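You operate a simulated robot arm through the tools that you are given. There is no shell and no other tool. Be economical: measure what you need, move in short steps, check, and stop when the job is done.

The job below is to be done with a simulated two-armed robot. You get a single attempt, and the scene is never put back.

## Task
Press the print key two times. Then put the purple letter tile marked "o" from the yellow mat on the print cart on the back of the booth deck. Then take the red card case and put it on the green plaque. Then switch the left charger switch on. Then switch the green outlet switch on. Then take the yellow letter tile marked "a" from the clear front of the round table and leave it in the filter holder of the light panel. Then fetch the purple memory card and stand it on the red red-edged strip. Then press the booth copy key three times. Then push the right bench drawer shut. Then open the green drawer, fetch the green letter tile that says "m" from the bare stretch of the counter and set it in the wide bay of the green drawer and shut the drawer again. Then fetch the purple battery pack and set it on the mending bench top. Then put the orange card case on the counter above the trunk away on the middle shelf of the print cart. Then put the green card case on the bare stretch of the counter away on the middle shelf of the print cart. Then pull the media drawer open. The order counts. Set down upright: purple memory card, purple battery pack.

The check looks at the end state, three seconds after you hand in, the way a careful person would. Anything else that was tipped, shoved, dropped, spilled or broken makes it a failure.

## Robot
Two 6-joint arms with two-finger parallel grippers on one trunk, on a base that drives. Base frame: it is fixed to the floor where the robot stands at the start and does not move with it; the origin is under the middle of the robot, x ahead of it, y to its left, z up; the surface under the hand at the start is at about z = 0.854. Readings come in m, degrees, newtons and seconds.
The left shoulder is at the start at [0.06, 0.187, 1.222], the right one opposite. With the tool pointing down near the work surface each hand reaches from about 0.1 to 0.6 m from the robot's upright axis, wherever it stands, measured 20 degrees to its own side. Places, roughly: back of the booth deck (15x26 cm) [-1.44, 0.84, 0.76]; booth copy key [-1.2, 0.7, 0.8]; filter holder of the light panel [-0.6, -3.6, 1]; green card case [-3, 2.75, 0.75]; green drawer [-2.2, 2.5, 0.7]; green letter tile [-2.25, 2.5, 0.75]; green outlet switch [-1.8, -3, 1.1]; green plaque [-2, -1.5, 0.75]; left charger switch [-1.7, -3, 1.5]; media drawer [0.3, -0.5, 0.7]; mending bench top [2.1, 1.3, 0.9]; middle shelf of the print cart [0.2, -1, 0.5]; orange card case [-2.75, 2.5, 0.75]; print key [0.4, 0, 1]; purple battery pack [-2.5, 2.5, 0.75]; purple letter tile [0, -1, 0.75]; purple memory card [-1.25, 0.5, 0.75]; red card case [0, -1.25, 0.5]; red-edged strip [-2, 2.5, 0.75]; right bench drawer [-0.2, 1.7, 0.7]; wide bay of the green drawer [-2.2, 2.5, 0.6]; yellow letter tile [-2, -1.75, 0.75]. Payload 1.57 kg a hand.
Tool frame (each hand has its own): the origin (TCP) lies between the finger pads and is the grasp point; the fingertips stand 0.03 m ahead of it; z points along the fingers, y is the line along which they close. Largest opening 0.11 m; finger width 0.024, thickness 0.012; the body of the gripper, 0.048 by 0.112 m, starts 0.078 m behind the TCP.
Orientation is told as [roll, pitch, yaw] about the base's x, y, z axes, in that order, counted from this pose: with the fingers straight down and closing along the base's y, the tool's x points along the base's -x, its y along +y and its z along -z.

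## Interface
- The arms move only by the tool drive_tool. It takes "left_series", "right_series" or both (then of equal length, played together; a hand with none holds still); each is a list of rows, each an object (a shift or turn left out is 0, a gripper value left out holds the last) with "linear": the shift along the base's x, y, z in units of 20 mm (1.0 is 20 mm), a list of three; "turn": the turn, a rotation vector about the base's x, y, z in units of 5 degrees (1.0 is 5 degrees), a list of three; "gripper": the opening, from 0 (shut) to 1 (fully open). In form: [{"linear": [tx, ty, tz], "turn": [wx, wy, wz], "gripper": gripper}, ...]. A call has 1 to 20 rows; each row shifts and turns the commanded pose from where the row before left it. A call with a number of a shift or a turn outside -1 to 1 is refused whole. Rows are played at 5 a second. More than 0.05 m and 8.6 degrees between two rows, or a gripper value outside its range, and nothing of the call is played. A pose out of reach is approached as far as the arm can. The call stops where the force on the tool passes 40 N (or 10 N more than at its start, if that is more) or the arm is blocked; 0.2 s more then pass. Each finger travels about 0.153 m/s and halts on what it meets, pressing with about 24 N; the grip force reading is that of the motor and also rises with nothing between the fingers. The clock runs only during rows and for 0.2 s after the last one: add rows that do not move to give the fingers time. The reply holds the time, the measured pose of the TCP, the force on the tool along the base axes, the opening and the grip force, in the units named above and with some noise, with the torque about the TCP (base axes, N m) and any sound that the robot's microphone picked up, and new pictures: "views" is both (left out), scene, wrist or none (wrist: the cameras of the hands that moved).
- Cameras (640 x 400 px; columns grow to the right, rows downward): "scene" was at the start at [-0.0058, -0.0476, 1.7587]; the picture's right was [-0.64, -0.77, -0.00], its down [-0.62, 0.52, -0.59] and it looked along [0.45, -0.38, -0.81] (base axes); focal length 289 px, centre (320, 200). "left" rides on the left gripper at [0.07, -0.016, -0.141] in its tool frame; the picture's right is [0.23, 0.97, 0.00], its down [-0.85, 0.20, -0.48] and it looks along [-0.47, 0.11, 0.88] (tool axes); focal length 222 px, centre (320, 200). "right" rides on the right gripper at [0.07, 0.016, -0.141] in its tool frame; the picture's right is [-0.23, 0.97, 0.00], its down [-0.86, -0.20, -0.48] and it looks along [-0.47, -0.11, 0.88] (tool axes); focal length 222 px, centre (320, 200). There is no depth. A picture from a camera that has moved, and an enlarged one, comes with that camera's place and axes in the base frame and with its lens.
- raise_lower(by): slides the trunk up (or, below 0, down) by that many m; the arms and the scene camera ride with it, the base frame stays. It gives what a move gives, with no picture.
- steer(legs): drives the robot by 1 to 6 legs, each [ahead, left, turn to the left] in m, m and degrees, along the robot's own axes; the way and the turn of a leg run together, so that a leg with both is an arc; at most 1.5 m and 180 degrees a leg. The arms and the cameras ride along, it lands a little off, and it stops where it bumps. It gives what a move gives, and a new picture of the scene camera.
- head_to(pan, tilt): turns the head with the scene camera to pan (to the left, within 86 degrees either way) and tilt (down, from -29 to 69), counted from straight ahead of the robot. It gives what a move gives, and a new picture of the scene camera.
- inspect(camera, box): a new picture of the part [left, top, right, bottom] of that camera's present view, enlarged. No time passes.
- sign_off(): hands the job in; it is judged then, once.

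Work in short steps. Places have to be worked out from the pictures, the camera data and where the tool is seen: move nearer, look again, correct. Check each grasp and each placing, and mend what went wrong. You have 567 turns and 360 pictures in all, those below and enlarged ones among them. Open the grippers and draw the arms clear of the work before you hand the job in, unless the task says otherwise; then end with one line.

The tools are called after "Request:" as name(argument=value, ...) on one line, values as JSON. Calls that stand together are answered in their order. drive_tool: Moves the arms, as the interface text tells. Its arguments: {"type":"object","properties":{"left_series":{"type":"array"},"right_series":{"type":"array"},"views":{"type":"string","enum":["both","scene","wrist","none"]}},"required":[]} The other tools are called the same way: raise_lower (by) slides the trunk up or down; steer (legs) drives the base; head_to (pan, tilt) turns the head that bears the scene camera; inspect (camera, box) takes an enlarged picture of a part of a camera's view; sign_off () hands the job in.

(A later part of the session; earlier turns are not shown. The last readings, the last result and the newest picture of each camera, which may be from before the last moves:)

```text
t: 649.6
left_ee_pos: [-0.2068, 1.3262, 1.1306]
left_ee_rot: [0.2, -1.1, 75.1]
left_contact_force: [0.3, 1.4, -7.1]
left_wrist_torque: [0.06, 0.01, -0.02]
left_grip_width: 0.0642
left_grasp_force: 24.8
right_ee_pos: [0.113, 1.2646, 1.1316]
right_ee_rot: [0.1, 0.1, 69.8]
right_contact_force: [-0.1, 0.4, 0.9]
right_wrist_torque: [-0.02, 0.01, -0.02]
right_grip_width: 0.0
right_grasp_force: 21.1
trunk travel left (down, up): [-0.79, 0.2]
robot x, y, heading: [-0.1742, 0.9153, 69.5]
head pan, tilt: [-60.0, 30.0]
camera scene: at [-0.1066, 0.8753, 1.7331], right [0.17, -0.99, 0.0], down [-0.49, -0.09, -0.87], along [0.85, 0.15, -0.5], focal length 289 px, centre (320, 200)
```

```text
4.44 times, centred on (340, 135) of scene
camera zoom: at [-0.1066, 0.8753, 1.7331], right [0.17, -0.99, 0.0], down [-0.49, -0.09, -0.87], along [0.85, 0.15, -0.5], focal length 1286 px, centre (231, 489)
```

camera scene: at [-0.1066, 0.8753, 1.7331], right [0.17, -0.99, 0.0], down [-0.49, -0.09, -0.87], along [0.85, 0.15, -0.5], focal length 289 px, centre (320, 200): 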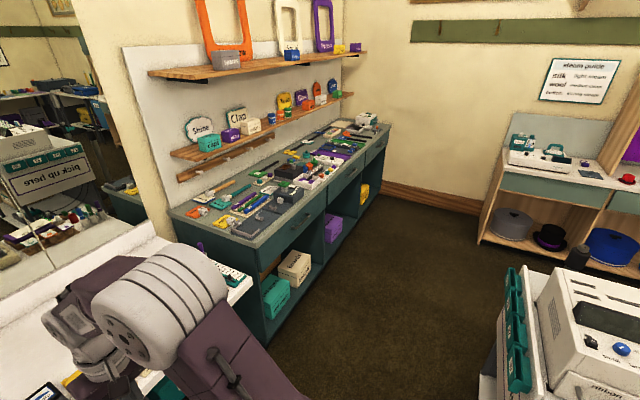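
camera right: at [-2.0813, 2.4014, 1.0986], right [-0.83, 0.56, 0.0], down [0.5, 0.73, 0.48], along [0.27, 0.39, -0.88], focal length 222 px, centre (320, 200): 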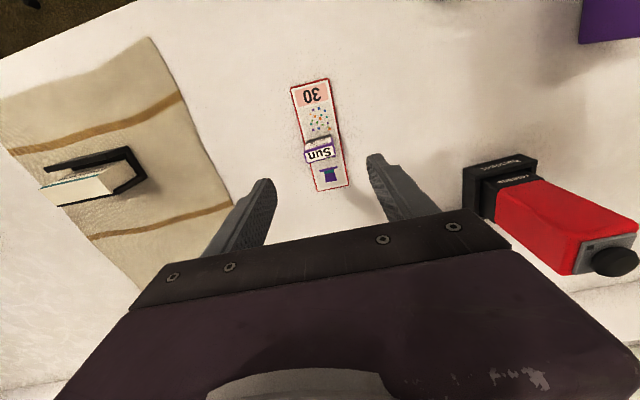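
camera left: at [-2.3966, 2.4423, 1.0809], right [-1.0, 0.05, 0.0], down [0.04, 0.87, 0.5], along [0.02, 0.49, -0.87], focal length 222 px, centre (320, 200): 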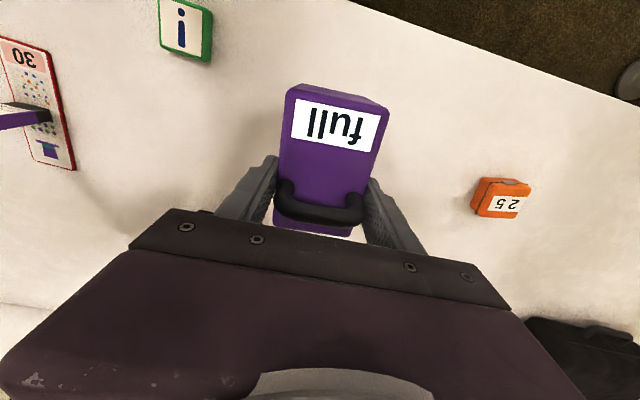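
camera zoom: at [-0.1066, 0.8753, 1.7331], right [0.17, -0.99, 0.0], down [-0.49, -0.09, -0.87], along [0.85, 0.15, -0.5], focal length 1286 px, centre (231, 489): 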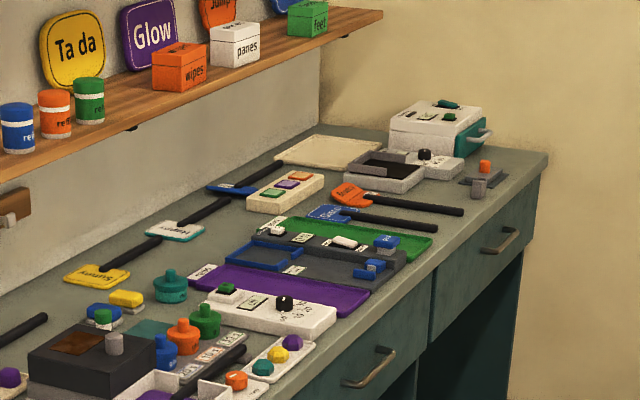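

The mending bench (teal, crowded) lies to the right along the wall; I need a bare spot. I strafe right along it for a closer look.

Request:
steer(legs=[[0.15, -0.7, 0], [0, -0.6, 0]])

Request:
head_to(pan=-25, tilt=40)

```text
t: 656.3
left_ee_pos: [1.031, 1.0319, 1.1307]
left_ee_rot: [0.1, -1.0, 75.6]
left_contact_force: [0.2, 0.1, -6.7]
left_wrist_torque: [0.09, 0.0, 0.0]
left_grip_width: 0.0639
left_grasp_force: 24.3
right_ee_pos: [1.3515, 0.9746, 1.1322]
right_ee_rot: [0.0, 0.1, 70.1]
right_contact_force: [-0.5, -0.3, -0.2]
right_wrist_torque: [0.0, 0.0, 0.01]
right_grip_width: 0.0001
right_grasp_force: 20.8
trunk travel left (down, up): [-0.79, 0.2]
robot x, y, heading: [1.07, 0.6195, 70.0]
head pan, tilt: [-60.0, 30.0]
camera scene: at [1.1343, 0.5812, 1.7331], right [0.17, -0.98, 0.0], down [-0.49, -0.09, -0.87], along [0.85, 0.15, -0.5], focal length 289 px, centre (320, 200)
```

scene: 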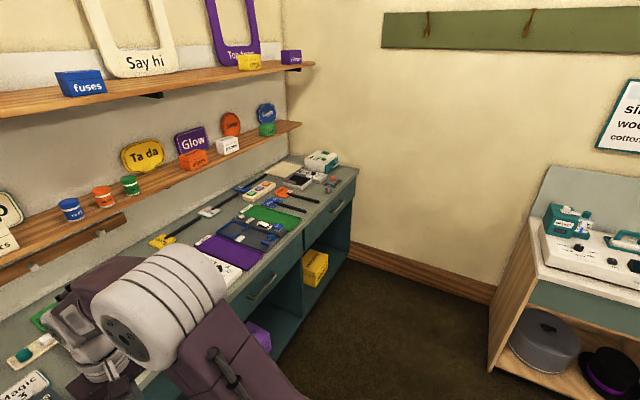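

```text
t: 657.4
left_ee_pos: [1.0334, 1.0315, 1.1304]
left_ee_rot: [0.2, -1.1, 75.6]
left_contact_force: [0.6, 0.2, -7.0]
left_wrist_torque: [0.08, -0.02, -0.02]
left_grip_width: 0.0639
left_grasp_force: 24.2
right_ee_pos: [1.3522, 0.9735, 1.1309]
right_ee_rot: [0.2, 0.2, 70.2]
right_contact_force: [-0.2, -0.1, 0.1]
right_wrist_torque: [0.01, 0.02, -0.02]
right_grip_width: 0.0
right_grasp_force: 21.7
trunk travel left (down, up): [-0.79, 0.2]
robot x, y, heading: [1.0725, 0.6204, 70.2]
head pan, tilt: [-25.0, 40.0]
camera scene: at [1.1064, 0.625, 1.7177], right [0.71, -0.71, 0.0], down [-0.45, -0.46, -0.77], along [0.54, 0.54, -0.64], focal length 289 px, centre (320, 200)
```

scene: 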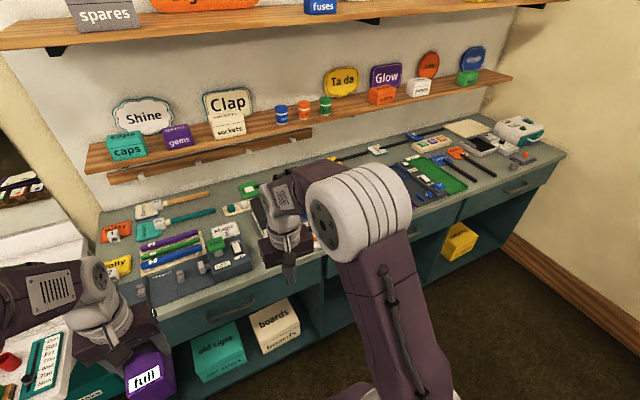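

Request:
inspect(camera="scene", box=[90, 110, 580, 310])

Request:
inspect(camera="scene", box=[360, 100, 580, 230])

```text
1.31 times, centred on (335, 210) of scene
camera zoom: at [1.1064, 0.625, 1.7177], right [0.71, -0.71, 0.0], down [-0.45, -0.46, -0.77], along [0.54, 0.54, -0.64], focal length 378 px, centre (300, 187)
```

zoom: 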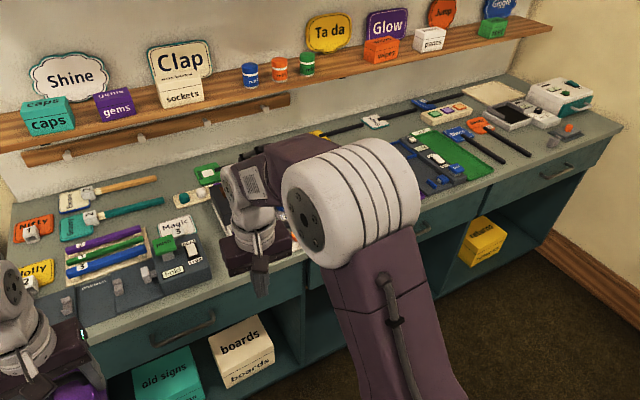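

```text
2.91 times, centred on (470, 165) of scene
camera zoom: at [1.1064, 0.625, 1.7177], right [0.71, -0.71, 0.0], down [-0.45, -0.46, -0.77], along [0.54, 0.54, -0.64], focal length 842 px, centre (-116, 302)
```

zoom: 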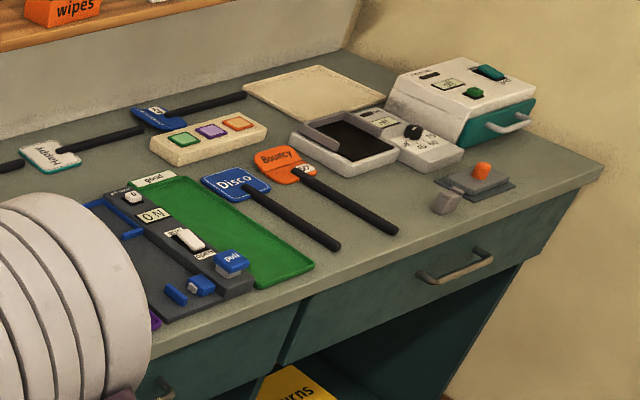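

The far right end has bare patches. I strafe right to look closer.

Request:
steer(legs=[[0.1, -0.7, 0], [0.05, -0.55, 0]])

Request:
head_to(pan=-10, tilt=45)

```text
t: 664.0
left_ee_pos: [2.2404, 0.7625, 1.1298]
left_ee_rot: [0.0, -1.0, 76.9]
left_contact_force: [0.5, 0.0, -7.8]
left_wrist_torque: [0.11, 0.0, 0.01]
left_grip_width: 0.064
left_grasp_force: 24.1
right_ee_pos: [2.5614, 0.7135, 1.1315]
right_ee_rot: [0.0, 0.1, 71.6]
right_contact_force: [-0.8, 0.3, -1.0]
right_wrist_torque: [-0.01, 0.0, 0.04]
right_grip_width: 0.0001
right_grasp_force: 20.9
trunk travel left (down, up): [-0.79, 0.2]
robot x, y, heading: [2.2888, 0.3539, 71.3]
head pan, tilt: [-25.0, 40.0]
camera scene: at [2.3239, 0.3592, 1.7177], right [0.73, -0.69, 0.0], down [-0.44, -0.47, -0.77], along [0.53, 0.56, -0.64], focal length 289 px, centre (320, 200)
```

scene: 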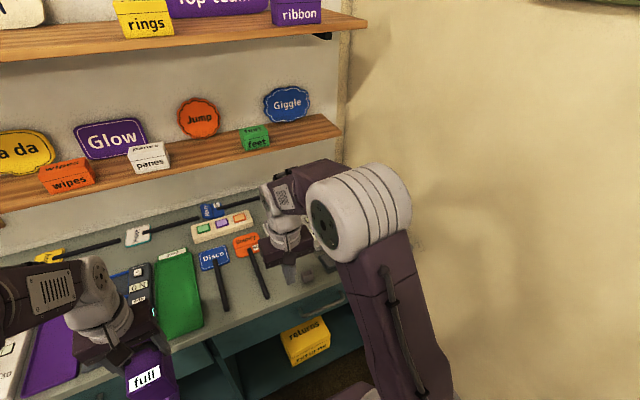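

```text
t: 664.7
left_ee_pos: [2.2415, 0.7629, 1.1315]
left_ee_rot: [0.2, -1.1, 77.0]
left_contact_force: [0.1, -0.3, -6.2]
left_wrist_torque: [0.07, 0.01, 0.0]
left_grip_width: 0.0638
left_grasp_force: 24.1
right_ee_pos: [2.5624, 0.7132, 1.1312]
right_ee_rot: [0.0, 0.1, 71.7]
right_contact_force: [0.4, -1.1, -0.7]
right_wrist_torque: [0.0, 0.01, -0.02]
right_grip_width: 0.0
right_grasp_force: 21.2
trunk travel left (down, up): [-0.79, 0.2]
robot x, y, heading: [2.2885, 0.3565, 71.5]
head pan, tilt: [-10.0, 45.0]
camera scene: at [2.3064, 0.3685, 1.7104], right [0.88, -0.48, 0.0], down [-0.34, -0.62, -0.71], along [0.34, 0.62, -0.71], focal length 289 px, centre (320, 200)
```

scene: 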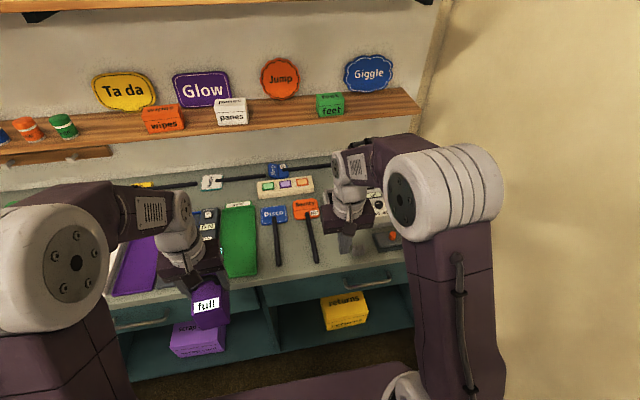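

Request:
inspect(camera="right", box=[0, 0, 640, 400])

Request:
inspect(camera="scene", box=[190, 150, 430, 300])

```text
1.00 times, centred on (320, 200) of right (not enlarged: the box is as wide or as high as the picture)
camera zoom: at [2.5256, 0.6517, 1.2721], right [-0.85, 0.52, 0.0], down [0.46, 0.75, 0.48], along [0.25, 0.41, -0.88], focal length 222 px, centre (320, 200)
```

zoom: 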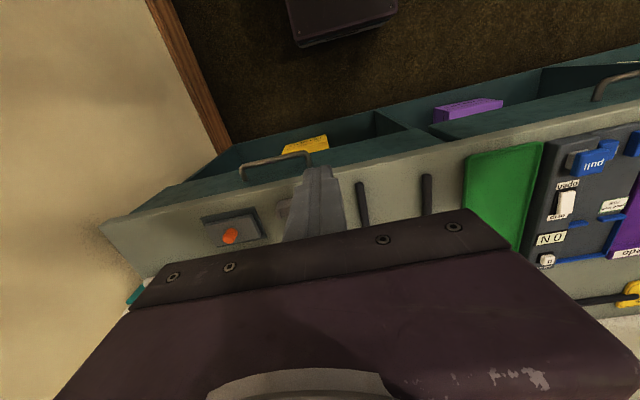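

```text
2.67 times, centred on (310, 225) of scene
camera zoom: at [2.3064, 0.3685, 1.7104], right [0.88, -0.48, 0.0], down [-0.34, -0.62, -0.71], along [0.34, 0.62, -0.71], focal length 772 px, centre (347, 133)
```

zoom: 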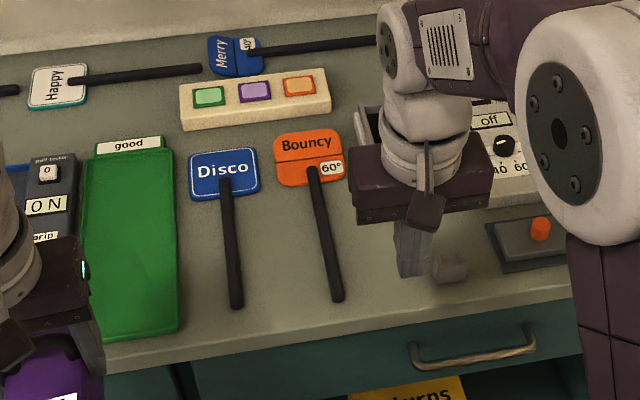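

A suitable bare spot lies between the "Bouncy" stick and the small grey cube, near (2.64, 0.858), bench height about 0.86. I tuck the right hand back and up, and move the base to reach it with the left hand.

Request:
drive_tool(right_series=[{"linear": [0, -0.5, 0.8]}, {"linear": [0, -0.5, 0.8]}, {"linear": [0, -0.5, 0.8]}, {"linear": [0, -0.5, 0.8]}, {"linear": [0, -0.5, 0.8]}, {"linear": [0, -0.5, 0.8]}, {"linear": [0, -0.5, 0.8]}, {"linear": [0, -0.5, 0.8]}], views="none")

Request:
steer(legs=[[0.12, -0.2, -1.5]])

Request:
drive_tool(left_series=[{"linear": [0.3, 0.2, 0]}, {}], views="both")

```text
t: 666.5
left_ee_pos: [2.2407, 0.7624, 1.1303]
left_ee_rot: [0.1, -1.0, 77.1]
left_contact_force: [-0.1, -0.3, -7.2]
left_wrist_torque: [0.08, -0.02, 0.0]
left_grip_width: 0.0641
left_grasp_force: 23.9
right_ee_pos: [2.5631, 0.6326, 1.2606]
right_ee_rot: [0.1, 0.2, 71.8]
right_contact_force: [0.0, 0.4, 0.6]
right_wrist_torque: [-0.01, 0.0, 0.0]
right_grip_width: 0.0
right_grasp_force: 21.1
trunk travel left (down, up): [-0.79, 0.2]
robot x, y, heading: [2.2876, 0.3572, 71.5]
head pan, tilt: [-10.0, 45.0]
```

```text
t: 668.3
left_ee_pos: [2.4797, 0.8113, 1.1298]
left_ee_rot: [0.0, -1.1, 75.3]
left_contact_force: [-0.2, -0.1, -7.6]
left_wrist_torque: [0.06, -0.04, -0.01]
left_grip_width: 0.0637
left_grasp_force: 23.7
right_ee_pos: [2.7987, 0.67, 1.2613]
right_ee_rot: [0.0, 0.0, 69.9]
right_contact_force: [-0.5, 0.3, -0.7]
right_wrist_torque: [0.02, 0.01, 0.01]
right_grip_width: 0.0
right_grasp_force: 20.9
trunk travel left (down, up): [-0.79, 0.2]
robot x, y, heading: [2.5143, 0.3995, 69.9]
head pan, tilt: [-10.0, 45.0]
camera scene: at [2.5323, 0.4143, 1.7105], right [0.86, -0.5, 0.0], down [-0.35, -0.61, -0.71], along [0.36, 0.61, -0.71], focal length 289 px, centre (320, 200)
```

scene: 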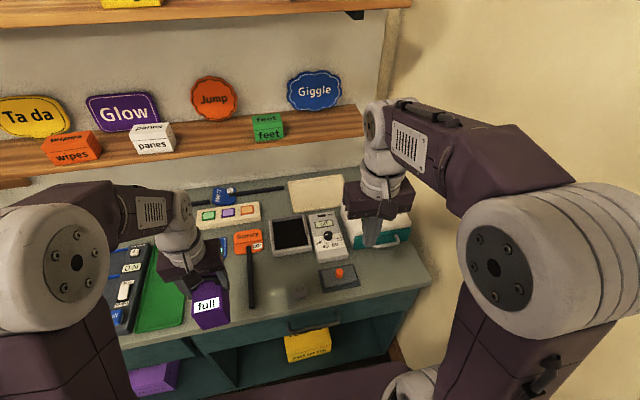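

```text
t: 668.9
left_ee_pos: [2.4879, 0.8146, 1.1304]
left_ee_rot: [0.2, -1.0, 75.4]
left_contact_force: [-0.5, -0.3, -5.7]
left_wrist_torque: [0.09, -0.03, -0.01]
left_grip_width: 0.0639
left_grasp_force: 24.1
right_ee_pos: [2.7992, 0.6716, 1.2593]
right_ee_rot: [0.1, 0.1, 70.0]
right_contact_force: [0.1, 0.4, -0.1]
right_wrist_torque: [0.01, -0.03, 0.0]
right_grip_width: 0.0
right_grasp_force: 21.4
trunk travel left (down, up): [-0.79, 0.2]
robot x, y, heading: [2.5126, 0.4033, 69.9]
head pan, tilt: [-10.0, 45.0]
camera scene: at [2.5339, 0.4146, 1.7105], right [0.86, -0.5, 0.0], down [-0.36, -0.61, -0.71], along [0.36, 0.61, -0.71], focal length 289 px, centre (320, 200)
camera left: at [2.4846, 0.7411, 1.2698], right [-1.0, 0.03, 0.0], down [0.02, 0.87, 0.49], along [0.01, 0.49, -0.87], focal length 222 px, centre (320, 200)
```

scene: 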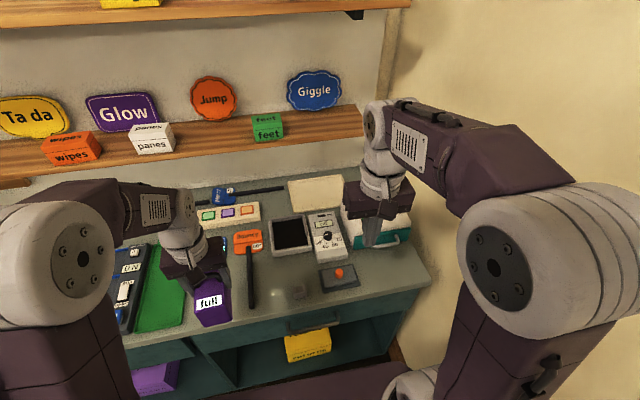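
left: 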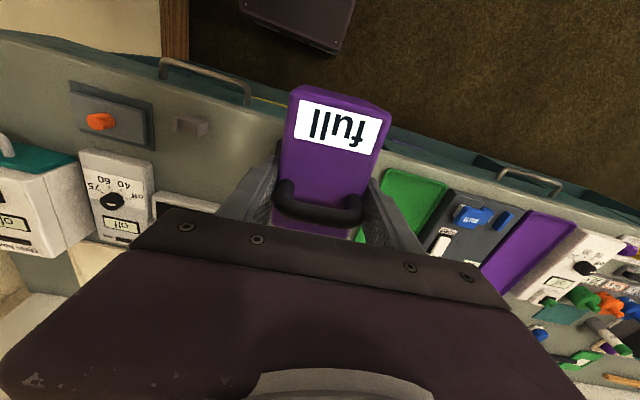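

The target spot is clear. I move the battery over it.

Request:
drive_tool(left_series=[{"linear": [0.94, 0.28, 0]}, {"linear": [0.94, 0.28, 0]}, {"linear": [0.94, 0.28, 0]}, {"linear": [0.94, 0.28, 0]}, {"linear": [0.94, 0.28, 0]}, {"linear": [0.94, 0.28, 0]}, {"linear": [0.94, 0.28, 0]}, {"linear": [0.94, 0.28, 0]}, {}], views="both")

```text
t: 670.9
left_ee_pos: [2.637, 0.8593, 1.1295]
left_ee_rot: [0.2, -1.1, 75.3]
left_contact_force: [0.0, -0.3, -8.2]
left_wrist_torque: [0.1, 0.0, 0.01]
left_grip_width: 0.0637
left_grasp_force: 24.4
right_ee_pos: [2.7997, 0.6713, 1.2601]
right_ee_rot: [0.0, 0.1, 69.9]
right_contact_force: [-0.1, 0.5, 0.4]
right_wrist_torque: [-0.02, 0.01, -0.02]
right_grip_width: 0.0
right_grasp_force: 21.7
trunk travel left (down, up): [-0.79, 0.2]
robot x, y, heading: [2.5158, 0.4021, 69.7]
head pan, tilt: [-10.0, 45.0]
camera scene: at [2.5351, 0.4148, 1.7104], right [0.86, -0.5, 0.0], down [-0.36, -0.61, -0.71], along [0.36, 0.61, -0.71], focal length 289 px, centre (320, 200)
camera left: at [2.6347, 0.7853, 1.2693], right [-1.0, 0.03, 0.0], down [0.02, 0.87, 0.49], along [0.01, 0.49, -0.87], focal length 222 px, centre (320, 200)
```

scene: 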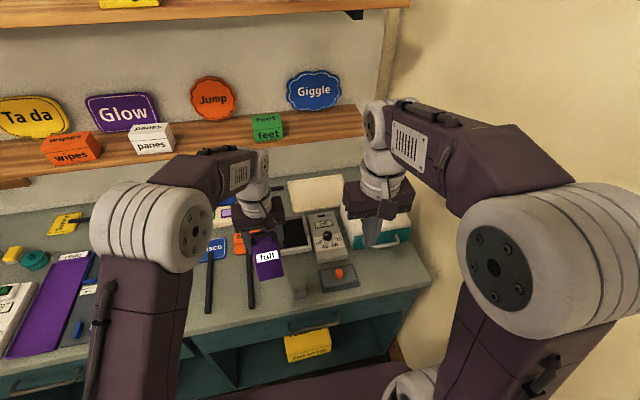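
left: 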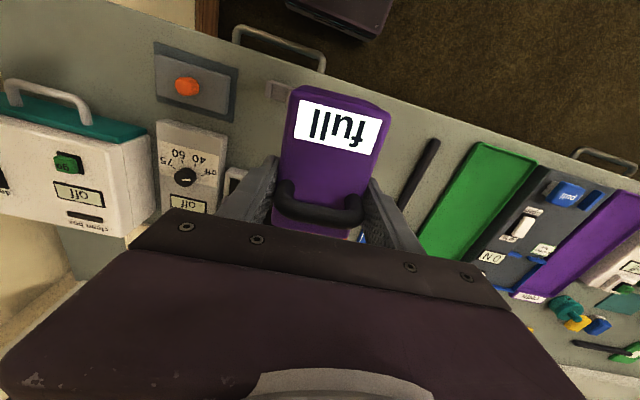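

Projected landing footprint is clear of the stick and cube. I lower the battery.

Request:
drive_tool(left_series=[{"linear": [0, 0, -0.9]}, {"linear": [0, 0, -0.9]}, {"linear": [0, 0, -0.9]}, {"linear": [0, 0, -0.9]}, {"linear": [0, 0, -0.9]}, {"linear": [0, 0, -0.9]}, {"linear": [0, 0, -0.9]}, {}], views="both")

```text
t: 672.7
left_ee_pos: [2.6397, 0.8596, 1.0061]
left_ee_rot: [0.2, -1.1, 75.3]
left_contact_force: [-1.0, -0.7, -6.9]
left_wrist_torque: [0.1, -0.01, 0.02]
left_grip_width: 0.064
left_grasp_force: 23.8
right_ee_pos: [2.8009, 0.6719, 1.2598]
right_ee_rot: [0.0, 0.1, 69.9]
right_contact_force: [0.7, -0.1, 0.9]
right_wrist_torque: [-0.01, -0.01, 0.0]
right_grip_width: 0.0
right_grasp_force: 20.8
trunk travel left (down, up): [-0.79, 0.2]
robot x, y, heading: [2.5142, 0.4011, 69.9]
head pan, tilt: [-10.0, 45.0]
camera scene: at [2.5354, 0.4148, 1.7104], right [0.86, -0.5, 0.0], down [-0.36, -0.61, -0.71], along [0.36, 0.61, -0.71], focal length 289 px, centre (320, 200)
camera left: at [2.6376, 0.7864, 1.1453], right [-1.0, 0.03, 0.0], down [0.02, 0.87, 0.49], along [0.01, 0.49, -0.87], focal length 222 px, centre (320, 200)
```

scene: 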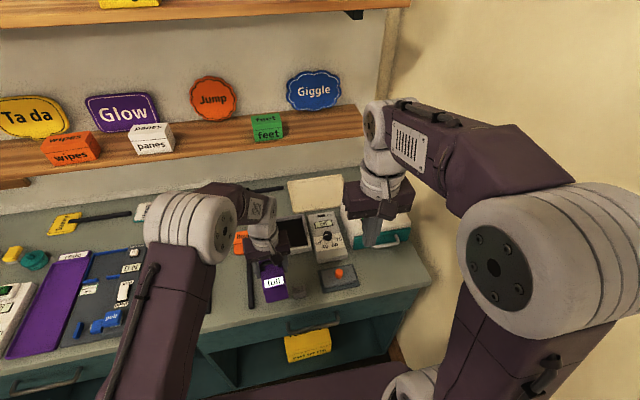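
left: 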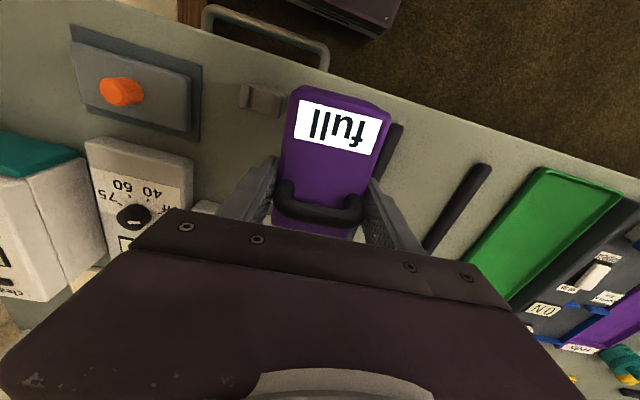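

Positions look good; I shift 6 mm away from the cube and lower to contact.

Request:
drive_tool(left_series=[{"linear": [-0.3, 0.1, -0.7]}, {"linear": [0, 0, -0.6]}, {"linear": [0, 0, -0.5]}, {"linear": [0, 0, -0.3]}, {"linear": [0, 0, -0.2]}, {"linear": [0, 0, -0.2]}, {"linear": [0, 0, -0.2]}, {"linear": [0, 0, -0.2]}, {"linear": [0, 0, -0.2]}, {"linear": [0, 0, -0.2]}], views="none")

```text
t: 674.9
left_ee_pos: [2.6321, 0.8605, 0.9397]
left_ee_rot: [0.1, -1.3, 75.2]
left_contact_force: [1.3, -1.0, 21.9]
left_wrist_torque: [-0.11, -0.78, 0.0]
left_grip_width: 0.0639
left_grasp_force: 23.7
right_ee_pos: [2.8005, 0.6688, 1.2614]
right_ee_rot: [0.1, -0.1, 69.9]
right_contact_force: [0.1, 0.7, -0.1]
right_wrist_torque: [0.05, 0.0, -0.02]
right_grip_width: 0.0
right_grasp_force: 21.1
trunk travel left (down, up): [-0.79, 0.2]
robot x, y, heading: [2.5136, 0.403, 69.9]
head pan, tilt: [-10.0, 45.0]
```

Contact (22 N). I release gently and lift straight up.

Request:
drive_tool(left_series=[{"linear": [0, 0, 0.05]}, {"gripper": 0.68}, {"gripper": 0.8}, {"gripper": 0.9}, {}, {"linear": [0, 0, 0.5]}, {"linear": [0, 0, 0.8]}, {"linear": [0, 0, 0.9]}, {"linear": [0, 0, 0.9]}, {"linear": [0, 0, 0.9]}, {"linear": [0, 0, 0.9]}, {"linear": [0, 0, 0.9]}, {"linear": [0, 0, 0.9]}, {}], views="both")

```text
t: 677.9
left_ee_pos: [2.6336, 0.8601, 1.0733]
left_ee_rot: [0.1, -1.1, 75.3]
left_contact_force: [0.1, 0.3, 0.1]
left_wrist_torque: [0.0, -0.01, -0.01]
left_grip_width: 0.0989
left_grasp_force: 0.1
right_ee_pos: [2.8005, 0.6709, 1.2596]
right_ee_rot: [0.1, 0.1, 70.0]
right_contact_force: [0.2, 0.0, 0.2]
right_wrist_torque: [-0.01, 0.07, -0.02]
right_grip_width: 0.0
right_grasp_force: 21.3
trunk travel left (down, up): [-0.79, 0.2]
robot x, y, heading: [2.5177, 0.3998, 69.8]
head pan, tilt: [-10.0, 45.0]
camera scene: at [2.5354, 0.4141, 1.7104], right [0.86, -0.5, 0.0], down [-0.36, -0.61, -0.71], along [0.36, 0.61, -0.71], focal length 289 px, centre (320, 200)
camera left: at [2.632, 0.7873, 1.2138], right [-1.0, 0.03, 0.0], down [0.02, 0.87, 0.5], along [0.01, 0.49, -0.87], focal length 222 px, centre (320, 200)
```

scene: 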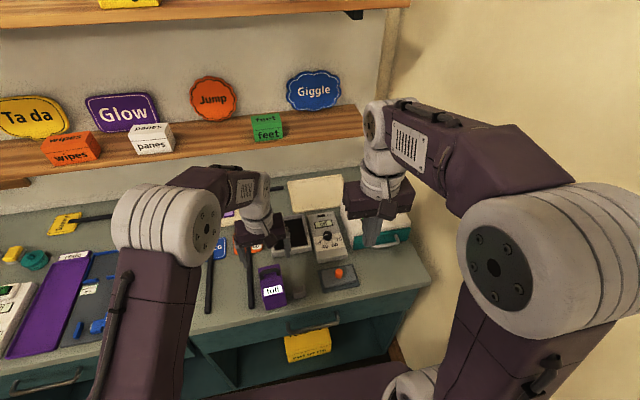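
left: 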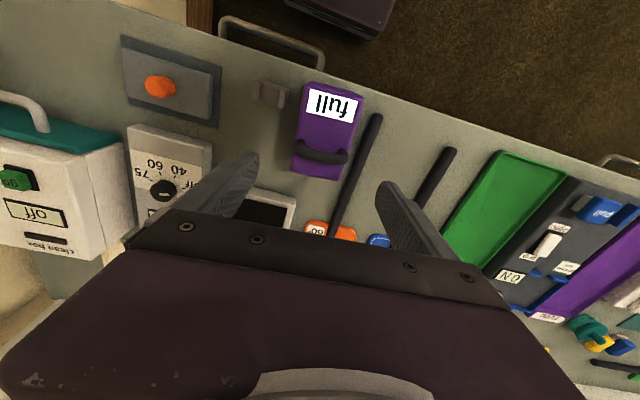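

The battery stands upright on the bench. Next the two card cases; I'll fetch both in one trip (orange right hand, green left hand). I retract the hands and drive back.

Request:
drive_tool(left_series=[{"linear": [-0.2, -0.5, 0.7]}, {"linear": [-0.2, -0.5, 0.7]}, {"linear": [-0.2, -0.7, 0.7]}, {"linear": [-0.3, -0.7, 0.3]}, {"linear": [-0.3, -0.7, 0.3]}, {"linear": [-0.3, -0.7, 0.3]}, {"linear": [-0.3, -0.5, 0], "gripper": 0.65}, {"linear": [-0.3, -0.5, 0]}], right_series=[{}, {}, {}, {}, {"gripper": 0.65}, {}, {}, {}], views="none")

Request:
steer(legs=[[-0.3, 0, 0], [0, 1.35, 0], [0, 1.35, 0], [-1.4, 0, 0], [0, 0, 90]])

```text
t: 679.7
left_ee_pos: [2.5874, 0.7636, 1.1338]
left_ee_rot: [0.2, -1.1, 75.3]
left_contact_force: [-0.2, 0.1, 0.7]
left_wrist_torque: [0.03, 0.01, 0.02]
left_grip_width: 0.0715
left_grasp_force: 0.0
right_ee_pos: [2.7995, 0.6701, 1.2581]
right_ee_rot: [0.1, 0.0, 69.8]
right_contact_force: [0.2, 0.0, -0.6]
right_wrist_torque: [0.0, -0.02, 0.0]
right_grip_width: 0.0712
right_grasp_force: 0.1
trunk travel left (down, up): [-0.79, 0.2]
robot x, y, heading: [2.5153, 0.404, 69.5]
head pan, tilt: [-10.0, 45.0]
```

```text
t: 704.9
left_ee_pos: [-0.9698, -0.2063, 1.1337]
left_ee_rot: [0.2, -1.1, 165.6]
left_contact_force: [-0.7, -0.8, -0.3]
left_wrist_torque: [0.0, -0.01, 0.01]
left_grip_width: 0.0715
left_grasp_force: 0.1
right_ee_pos: [-0.8794, 0.0065, 1.2598]
right_ee_rot: [0.1, 0.2, 160.2]
right_contact_force: [0.2, -0.1, 0.0]
right_wrist_torque: [-0.01, 0.02, 0.02]
right_grip_width: 0.0716
right_grasp_force: 0.0
trunk travel left (down, up): [-0.79, 0.2]
robot x, y, heading: [-0.608, -0.2762, 160.0]
head pan, tilt: [-10.0, 45.0]
camera scene: at [-0.6228, -0.256, 1.7105], right [0.5, 0.87, 0.0], down [0.61, -0.35, -0.71], along [-0.61, 0.35, -0.71], focal length 289 px, centre (320, 200)
```

scene: 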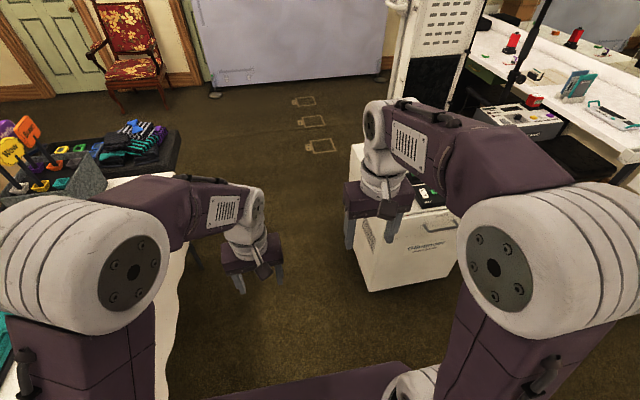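

I continue behind the booth and toward the counter's far left.

Request:
steer(legs=[[1.3, -0.03, 0], [1.2, 0, 0], [0, 0, -91], [0.7, 0.3, 0], [0.3, 0.25, 0]])

```text
t: 726.9
left_ee_pos: [-3.0525, 2.1281, 1.1324]
left_ee_rot: [0.2, -1.1, 75.4]
left_contact_force: [0.0, -0.4, 0.3]
left_wrist_torque: [0.02, 0.02, -0.01]
left_grip_width: 0.0713
left_grasp_force: 0.0
right_ee_pos: [-2.8391, 2.0358, 1.2597]
right_ee_rot: [0.1, 0.0, 70.0]
right_contact_force: [0.6, 0.1, 0.7]
right_wrist_torque: [-0.01, 0.02, -0.01]
right_grip_width: 0.0715
right_grasp_force: 0.1
trunk travel left (down, up): [-0.79, 0.2]
robot x, y, heading: [-3.1277, 1.7645, 69.8]
head pan, tilt: [-10.0, 45.0]
camera scene: at [-3.1038, 1.7775, 1.7105], right [0.86, -0.5, 0.0], down [-0.36, -0.61, -0.71], along [0.35, 0.61, -0.71], focal length 289 px, centre (320, 200)
```

scene: 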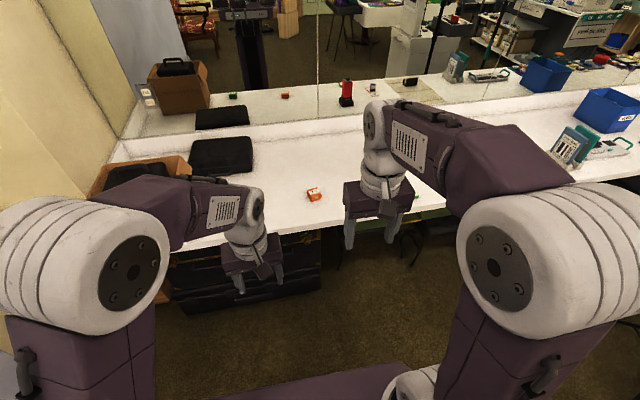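

Both cases are ahead. I tilt both hands 43° forward and lower them in front of the counter.

Request:
drive_tool(right_series=[{"linear": [0, 0, -1]}, {"linear": [0, 0, -1]}, {"linear": [0, 0, -1]}, {"linear": [0, 0, -1]}, {"turn": [0.934, -0.358, 0], "linear": [0, 0, -1]}, {"turn": [0.934, -0.358, 0], "linear": [0, 0, -1]}, {"turn": [0.934, -0.358, 0], "linear": [0, 0, -1]}, {"turn": [0.934, -0.358, 0], "linear": [0, 0, -1]}, {"turn": [0.934, -0.358, 0], "linear": [0.2, 0.4, -1]}, {"turn": [0.934, -0.358, 0], "linear": [0.2, 0.4, -1]}, {"turn": [0.934, -0.358, 0], "linear": [0.2, 0.4, -1]}, {"turn": [0.934, -0.358, 0], "linear": [0.2, 0.4, -1]}, {"turn": [0.56, -0.21, 0], "linear": [0.2, 0.4, -1]}, {}], left_series=[{"turn": [0, 0, -0.6]}, {"turn": [0, 0, -0.5]}, {}, {}, {"turn": [0.934, -0.358, 0], "linear": [0, 0, -0.5]}, {"turn": [0.934, -0.358, 0], "linear": [0, 0, -0.5]}, {"turn": [0.934, -0.358, 0], "linear": [0, 0, -0.5]}, {"turn": [0.934, -0.358, 0], "linear": [0, 0, -0.5]}, {"turn": [0.934, -0.358, 0], "linear": [0.2, 0.4, -1]}, {"turn": [0.934, -0.358, 0], "linear": [0.2, 0.4, -1]}, {"turn": [0.934, -0.358, 0], "linear": [0.2, 0.4, -1]}, {"turn": [0.934, -0.358, 0], "linear": [0.2, 0.4, -1]}, {"turn": [0.56, -0.21, 0], "linear": [0.2, 0.4, -1]}, {}], views="none")

```text
t: 729.9
left_ee_pos: [-3.0296, 2.1766, 1.0351]
left_ee_rot: [2.9, -40.2, 69.8]
left_contact_force: [0.6, -0.3, 0.3]
left_wrist_torque: [0.0, 0.01, 0.01]
left_grip_width: 0.0715
left_grasp_force: 0.1
left hand out of reach, approached as far as the arm can: row 9, 10, 12, 13
right_ee_pos: [-2.8177, 2.1116, 1.0168]
right_ee_rot: [0.6, -39.5, 70.3]
right_contact_force: [-0.1, -0.5, -0.3]
right_wrist_torque: [-0.01, -0.04, 0.03]
right_grip_width: 0.0712
right_grasp_force: 0.0
right hand out of reach, approached as far as the arm can: row 9, 10, 11, 12
trunk travel left (down, up): [-0.79, 0.2]
robot x, y, heading: [-3.1274, 1.7663, 69.9]
head pan, tilt: [-10.0, 45.0]
```

Request:
steer(legs=[[0.37, 0.02, -0.8]])

Request:
inspect(camera="right", box=[0, 0, 640, 400])

```text
t: 732.2
left_ee_pos: [-2.9122, 2.5167, 1.0355]
left_ee_rot: [3.0, -40.2, 68.5]
left_contact_force: [-0.3, 0.0, -0.3]
left_wrist_torque: [0.0, 0.02, 0.01]
left_grip_width: 0.0714
left_grasp_force: 0.0
right_ee_pos: [-2.7023, 2.4472, 1.0187]
right_ee_rot: [0.5, -39.5, 69.1]
right_contact_force: [-0.5, -0.5, -0.6]
right_wrist_torque: [0.0, 0.0, -0.02]
right_grip_width: 0.0716
right_grasp_force: 0.1
trunk travel left (down, up): [-0.79, 0.2]
robot x, y, heading: [-3.013, 2.1064, 68.8]
head pan, tilt: [-10.0, 45.0]
camera scene: at [-2.9965, 2.1204, 1.7105], right [0.85, -0.52, 0.0], down [-0.37, -0.6, -0.71], along [0.37, 0.6, -0.71], focal length 289 px, centre (320, 200)
```

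scene: 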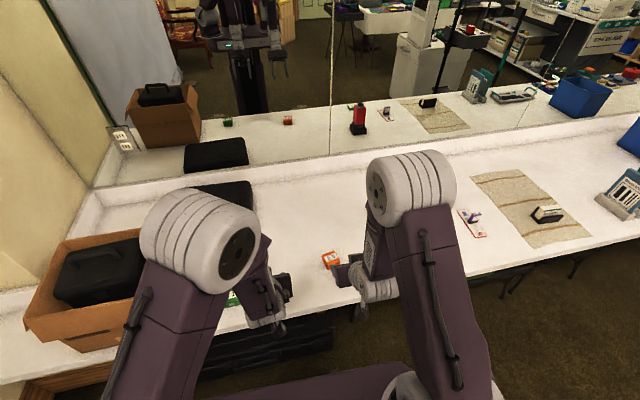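

```text
1.00 times, centred on (320, 200) of right (not enlarged: the box is as wide or as high as the picture)
camera zoom: at [-2.7678, 2.318, 1.082], right [-0.85, 0.5, 0.15], down [0.32, 0.26, 0.91], along [0.42, 0.82, -0.38], focal length 222 px, centre (320, 200)
```

zoom: 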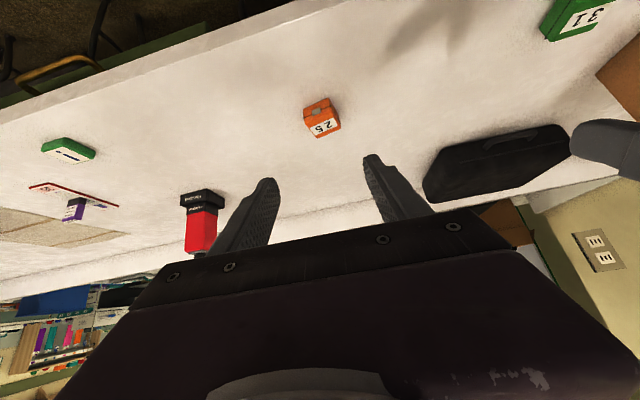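

Orange case at (-2.655, 2.595), turned about 15° to my hand. I rotate the hand and go to a pre-grasp point.

Request:
drive_tool(right_series=[{"linear": [0.31, 0.67, -0.9], "turn": [0, 0, 0.43]}, {"linear": [0.31, 0.67, -0.9], "turn": [0, 0, 0.43]}, {"linear": [0.31, 0.67, -0.9], "turn": [0, 0, 0.43]}, {"linear": [0.31, 0.67, -0.9], "turn": [0, 0, 0.43]}, {"linear": [0.31, 0.67, -0.9], "turn": [0, 0, 0.43]}, {"linear": [0.31, 0.67, -0.9], "turn": [0, 0, 0.43]}, {"linear": [0.31, 0.67, -0.9], "turn": [0, 0, 0.43]}, {}], views="wrist")

```text
t: 734.0
left_ee_pos: [-2.913, 2.5179, 1.0356]
left_ee_rot: [2.9, -40.1, 68.5]
left_contact_force: [-0.1, 1.0, 0.1]
left_wrist_torque: [0.05, 0.01, 0.03]
left_grip_width: 0.0715
left_grasp_force: 0.0
right_ee_pos: [-2.6585, 2.5422, 0.8927]
right_ee_rot: [0.5, -39.5, 84.3]
right_contact_force: [0.3, 0.2, -0.6]
right_wrist_torque: [-0.04, -0.03, -0.02]
right_grip_width: 0.0717
right_grasp_force: 0.1
trunk travel left (down, up): [-0.79, 0.2]
robot x, y, heading: [-3.0132, 2.1102, 68.9]
head pan, tilt: [-10.0, 45.0]
camera right: at [-2.6876, 2.4001, 0.9566], right [-0.95, 0.27, 0.15], down [0.24, 0.34, 0.91], along [0.19, 0.9, -0.38], focal length 222 px, centre (320, 200)
```

right: 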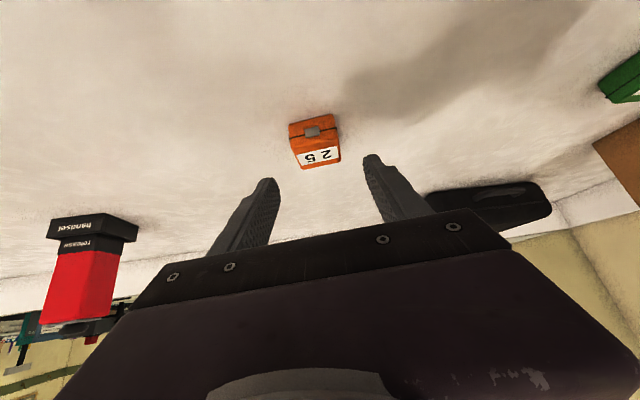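

Well aligned. I advance onto the case.

Request:
drive_tool(right_series=[{"linear": [0.06, 0.6, -0.8]}, {"linear": [0.06, 0.6, -0.8]}, {"linear": [0.06, 0.6, -0.8]}, {"linear": [0.06, 0.6, -0.7]}, {"linear": [0.06, 0.6, -0.5]}, {"linear": [0, 0, -0.25]}, {"linear": [0, 0, -0.15]}, {"linear": [0, 0, -0.15]}], views="wrist")

```text
t: 735.8
left_ee_pos: [-2.9142, 2.5166, 1.0367]
left_ee_rot: [2.9, -40.2, 68.5]
left_contact_force: [-0.6, 0.5, 0.2]
left_wrist_torque: [0.01, 0.03, 0.05]
left_grip_width: 0.0714
left_grasp_force: 0.0
right_ee_pos: [-2.6533, 2.6024, 0.811]
right_ee_rot: [0.3, -39.8, 84.4]
right_contact_force: [-0.5, -1.1, 18.9]
right_wrist_torque: [0.09, -0.72, -0.16]
right_grip_width: 0.0715
right_grasp_force: 0.1
trunk travel left (down, up): [-0.79, 0.2]
robot x, y, heading: [-3.0168, 2.1094, 68.5]
head pan, tilt: [-10.0, 45.0]
camera right: at [-2.6825, 2.4603, 0.8743], right [-0.95, 0.27, 0.15], down [0.24, 0.33, 0.91], along [0.19, 0.91, -0.38], focal length 222 px, centre (320, 200)
```

right: 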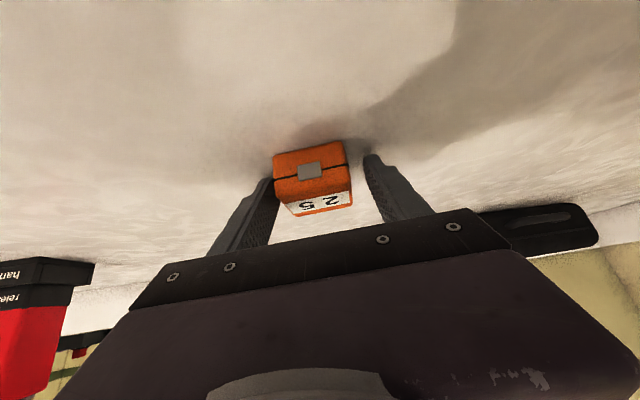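

Case between the fingers, light surface contact. I close and lift slowly.

Request:
drive_tool(right_series=[{"linear": [0, 0, 0.1]}, {"gripper": 0}, {}, {}, {}, {"linear": [0, 0, 0.1]}, {"linear": [0, 0, 0.2]}, {"linear": [0, 0, 0.3]}, {"linear": [0, 0, 0.5]}, {"linear": [0, 0, 0.5]}, {}], views="wrist")

```text
t: 738.2
left_ee_pos: [-2.913, 2.5184, 1.0352]
left_ee_rot: [3.0, -40.0, 68.5]
left_contact_force: [-0.4, -1.1, 0.3]
left_wrist_torque: [0.04, 0.0, 0.03]
left_grip_width: 0.0715
left_grasp_force: 0.0
right_ee_pos: [-2.654, 2.6018, 0.8426]
right_ee_rot: [0.6, -39.4, 84.3]
right_contact_force: [-0.2, 0.4, -0.3]
right_wrist_torque: [-0.01, -0.01, 0.0]
right_grip_width: 0.0512
right_grasp_force: 24.1
trunk travel left (down, up): [-0.79, 0.2]
robot x, y, heading: [-3.0148, 2.1122, 68.8]
head pan, tilt: [-10.0, 45.0]
camera right: at [-2.6831, 2.4603, 0.9064], right [-0.95, 0.27, 0.15], down [0.24, 0.34, 0.91], along [0.19, 0.9, -0.38], focal length 222 px, centre (320, 200)
```

right: 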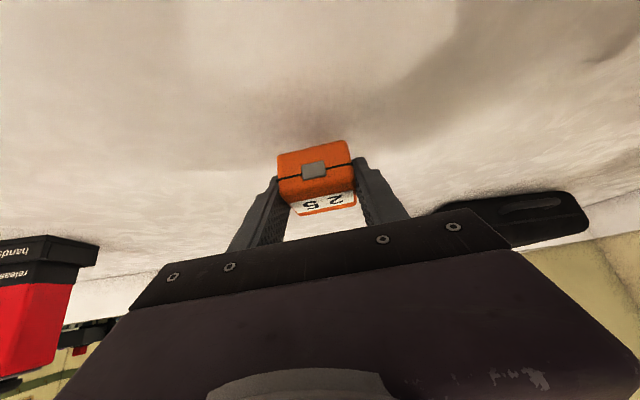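

Held. I raise it and view the green case with the left camera.

Request:
drive_tool(right_series=[{"linear": [0, -0.2, 0.6]}, {"linear": [0, -0.4, 0.8]}, {"linear": [0, -0.5, 0.8]}, {"linear": [0, -0.5, 0.8]}, {"linear": [0, -0.5, 0.8]}, {"linear": [0, -0.5, 0.8]}, {"linear": [0, -0.5, 0.8]}, {"linear": [0, -0.5, 0.8]}, {}], views="none")

Request:
inspect(camera="left", box=[0, 0, 640, 400])

```text
t: 740.2
left_ee_pos: [-2.9121, 2.5187, 1.0346]
left_ee_rot: [3.0, -40.1, 68.5]
left_contact_force: [-0.4, -0.3, 0.0]
left_wrist_torque: [0.03, 0.02, -0.01]
left_grip_width: 0.0713
left_grasp_force: 0.1
right_ee_pos: [-2.6522, 2.5308, 0.9668]
right_ee_rot: [0.4, -39.4, 84.2]
right_contact_force: [0.7, 0.3, -1.0]
right_wrist_torque: [-0.01, -0.01, 0.01]
right_grip_width: 0.0515
right_grasp_force: 23.8
trunk travel left (down, up): [-0.79, 0.2]
robot x, y, heading: [-3.0183, 2.1069, 68.6]
head pan, tilt: [-10.0, 45.0]
```

```text
1.00 times, centred on (320, 200) of left (not enlarged: the box is as wide or as high as the picture)
camera zoom: at [-2.944, 2.3763, 1.0971], right [-0.98, 0.16, -0.11], down [-0.04, 0.38, 0.92], along [0.19, 0.91, -0.37], focal length 222 px, centre (320, 200)
```

zoom: 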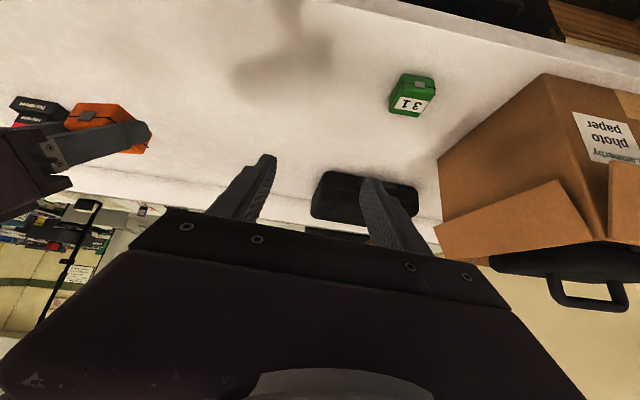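

Green case "31" front near (-3.02, 2.64), aligned with my hand. I go to its pre-grasp point.

Request:
drive_tool(left_series=[{"linear": [-0.8, 0.43, -0.9]}, {"linear": [-0.8, 0.43, -0.9]}, {"linear": [-0.8, 0.43, -0.9]}, {"linear": [-0.8, 0.43, -0.9]}, {"linear": [-0.8, 0.43, -0.9]}, {"linear": [-0.8, 0.43, -0.9]}, {"linear": [-0.8, 0.43, -0.9]}, {"linear": [-0.8, 0.43, -0.9]}, {}], views="wrist")

```text
t: 742.2
left_ee_pos: [-2.9734, 2.6523, 0.9625]
left_ee_rot: [4.4, -39.8, 67.6]
left_contact_force: [-0.1, 0.6, 1.0]
left_wrist_torque: [0.01, 0.0, -0.01]
left_grip_width: 0.0718
left_grasp_force: 0.1
left hand out of reach, approached as far as the arm can: row 1, 2, 3, 4, 5, 6, 7, 8
right_ee_pos: [-2.6534, 2.5307, 0.9662]
right_ee_rot: [0.5, -39.4, 84.2]
right_contact_force: [-0.1, 0.1, -1.5]
right_wrist_torque: [0.0, -0.02, -0.02]
right_grip_width: 0.0514
right_grasp_force: 23.9
trunk travel left (down, up): [-0.79, 0.2]
robot x, y, heading: [-3.0175, 2.1072, 68.6]
head pan, tilt: [-10.0, 45.0]
camera left: at [-3.0016, 2.5097, 1.0264], right [-0.98, 0.16, -0.09], down [-0.02, 0.38, 0.92], along [0.18, 0.91, -0.37], focal length 222 px, centre (320, 200)
```

left: 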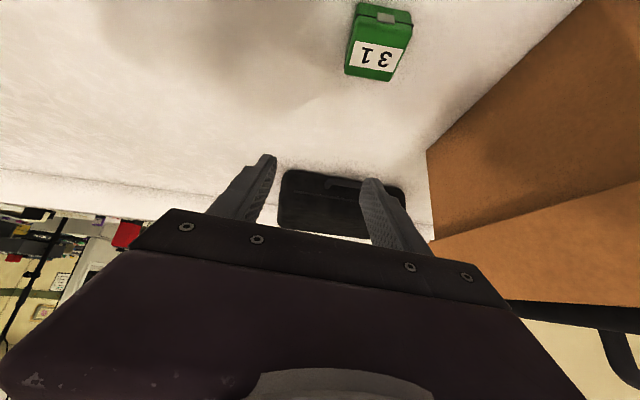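

The left arm is too folded; I back the base 13 cm and redo the approach.

Request:
steer(legs=[[-0.13, 0, 0]])

Request:
drive_tool(left_series=[{"linear": [-0.2, 0.3, -0.9]}, {"linear": [-0.2, 0.5, -0.9]}, {"linear": [-0.2, 0.6, -0.9]}, {"linear": [-0.2, 0.7, -0.9]}, {}], views="wrist")

```text
t: 743.4
left_ee_pos: [-3.0198, 2.5327, 0.9624]
left_ee_rot: [4.4, -39.6, 67.7]
left_contact_force: [-0.2, 0.1, -0.1]
left_wrist_torque: [-0.05, 0.02, 0.03]
left_grip_width: 0.0716
left_grasp_force: 0.2
right_ee_pos: [-2.701, 2.4143, 0.9664]
right_ee_rot: [0.6, -39.3, 84.4]
right_contact_force: [0.0, 0.0, -0.4]
right_wrist_torque: [-0.03, -0.01, -0.01]
right_grip_width: 0.0513
right_grasp_force: 24.0
trunk travel left (down, up): [-0.79, 0.2]
robot x, y, heading: [-3.0614, 1.9882, 68.8]
head pan, tilt: [-10.0, 45.0]
camera scene: at [-3.0415, 2.0045, 1.7104], right [0.86, -0.52, 0.0], down [-0.37, -0.61, -0.71], along [0.37, 0.6, -0.71], focal length 289 px, centre (320, 200)
```

scene: 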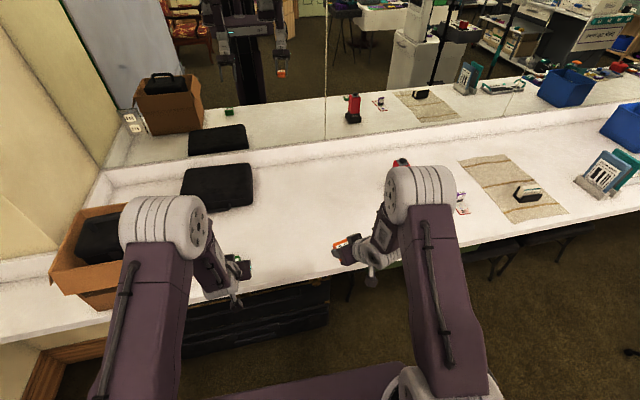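

```text
t: 744.6
left_ee_pos: [-3.0093, 2.5567, 0.8907]
left_ee_rot: [4.4, -39.7, 68.2]
left_contact_force: [-0.8, -0.4, 0.1]
left_wrist_torque: [-0.02, -0.01, 0.0]
left_grip_width: 0.0716
left_grasp_force: 0.1
left hand out of reach, approached as far as the arm can: row 2, 3, 4
right_ee_pos: [-2.7008, 2.4114, 0.9667]
right_ee_rot: [0.5, -39.3, 84.5]
right_contact_force: [-0.2, 0.4, -0.2]
right_wrist_torque: [-0.01, 0.02, -0.02]
right_grip_width: 0.0515
right_grasp_force: 23.3
trunk travel left (down, up): [-0.79, 0.2]
robot x, y, heading: [-3.0616, 1.9902, 68.9]
head pan, tilt: [-10.0, 45.0]
camera left: at [-3.0372, 2.4142, 0.9539], right [-0.98, 0.16, -0.09], down [-0.02, 0.38, 0.93], along [0.18, 0.91, -0.37], focal length 222 px, centre (320, 200)
```

left: 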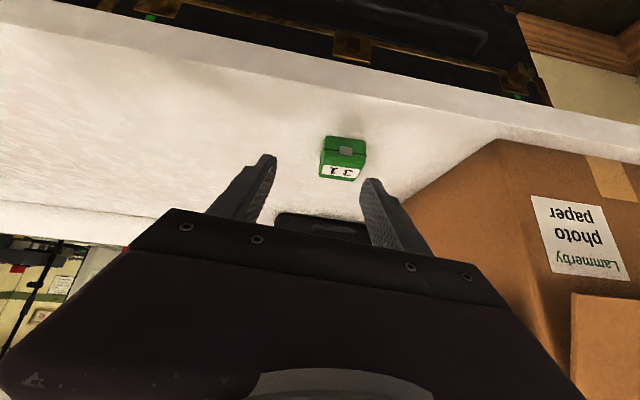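

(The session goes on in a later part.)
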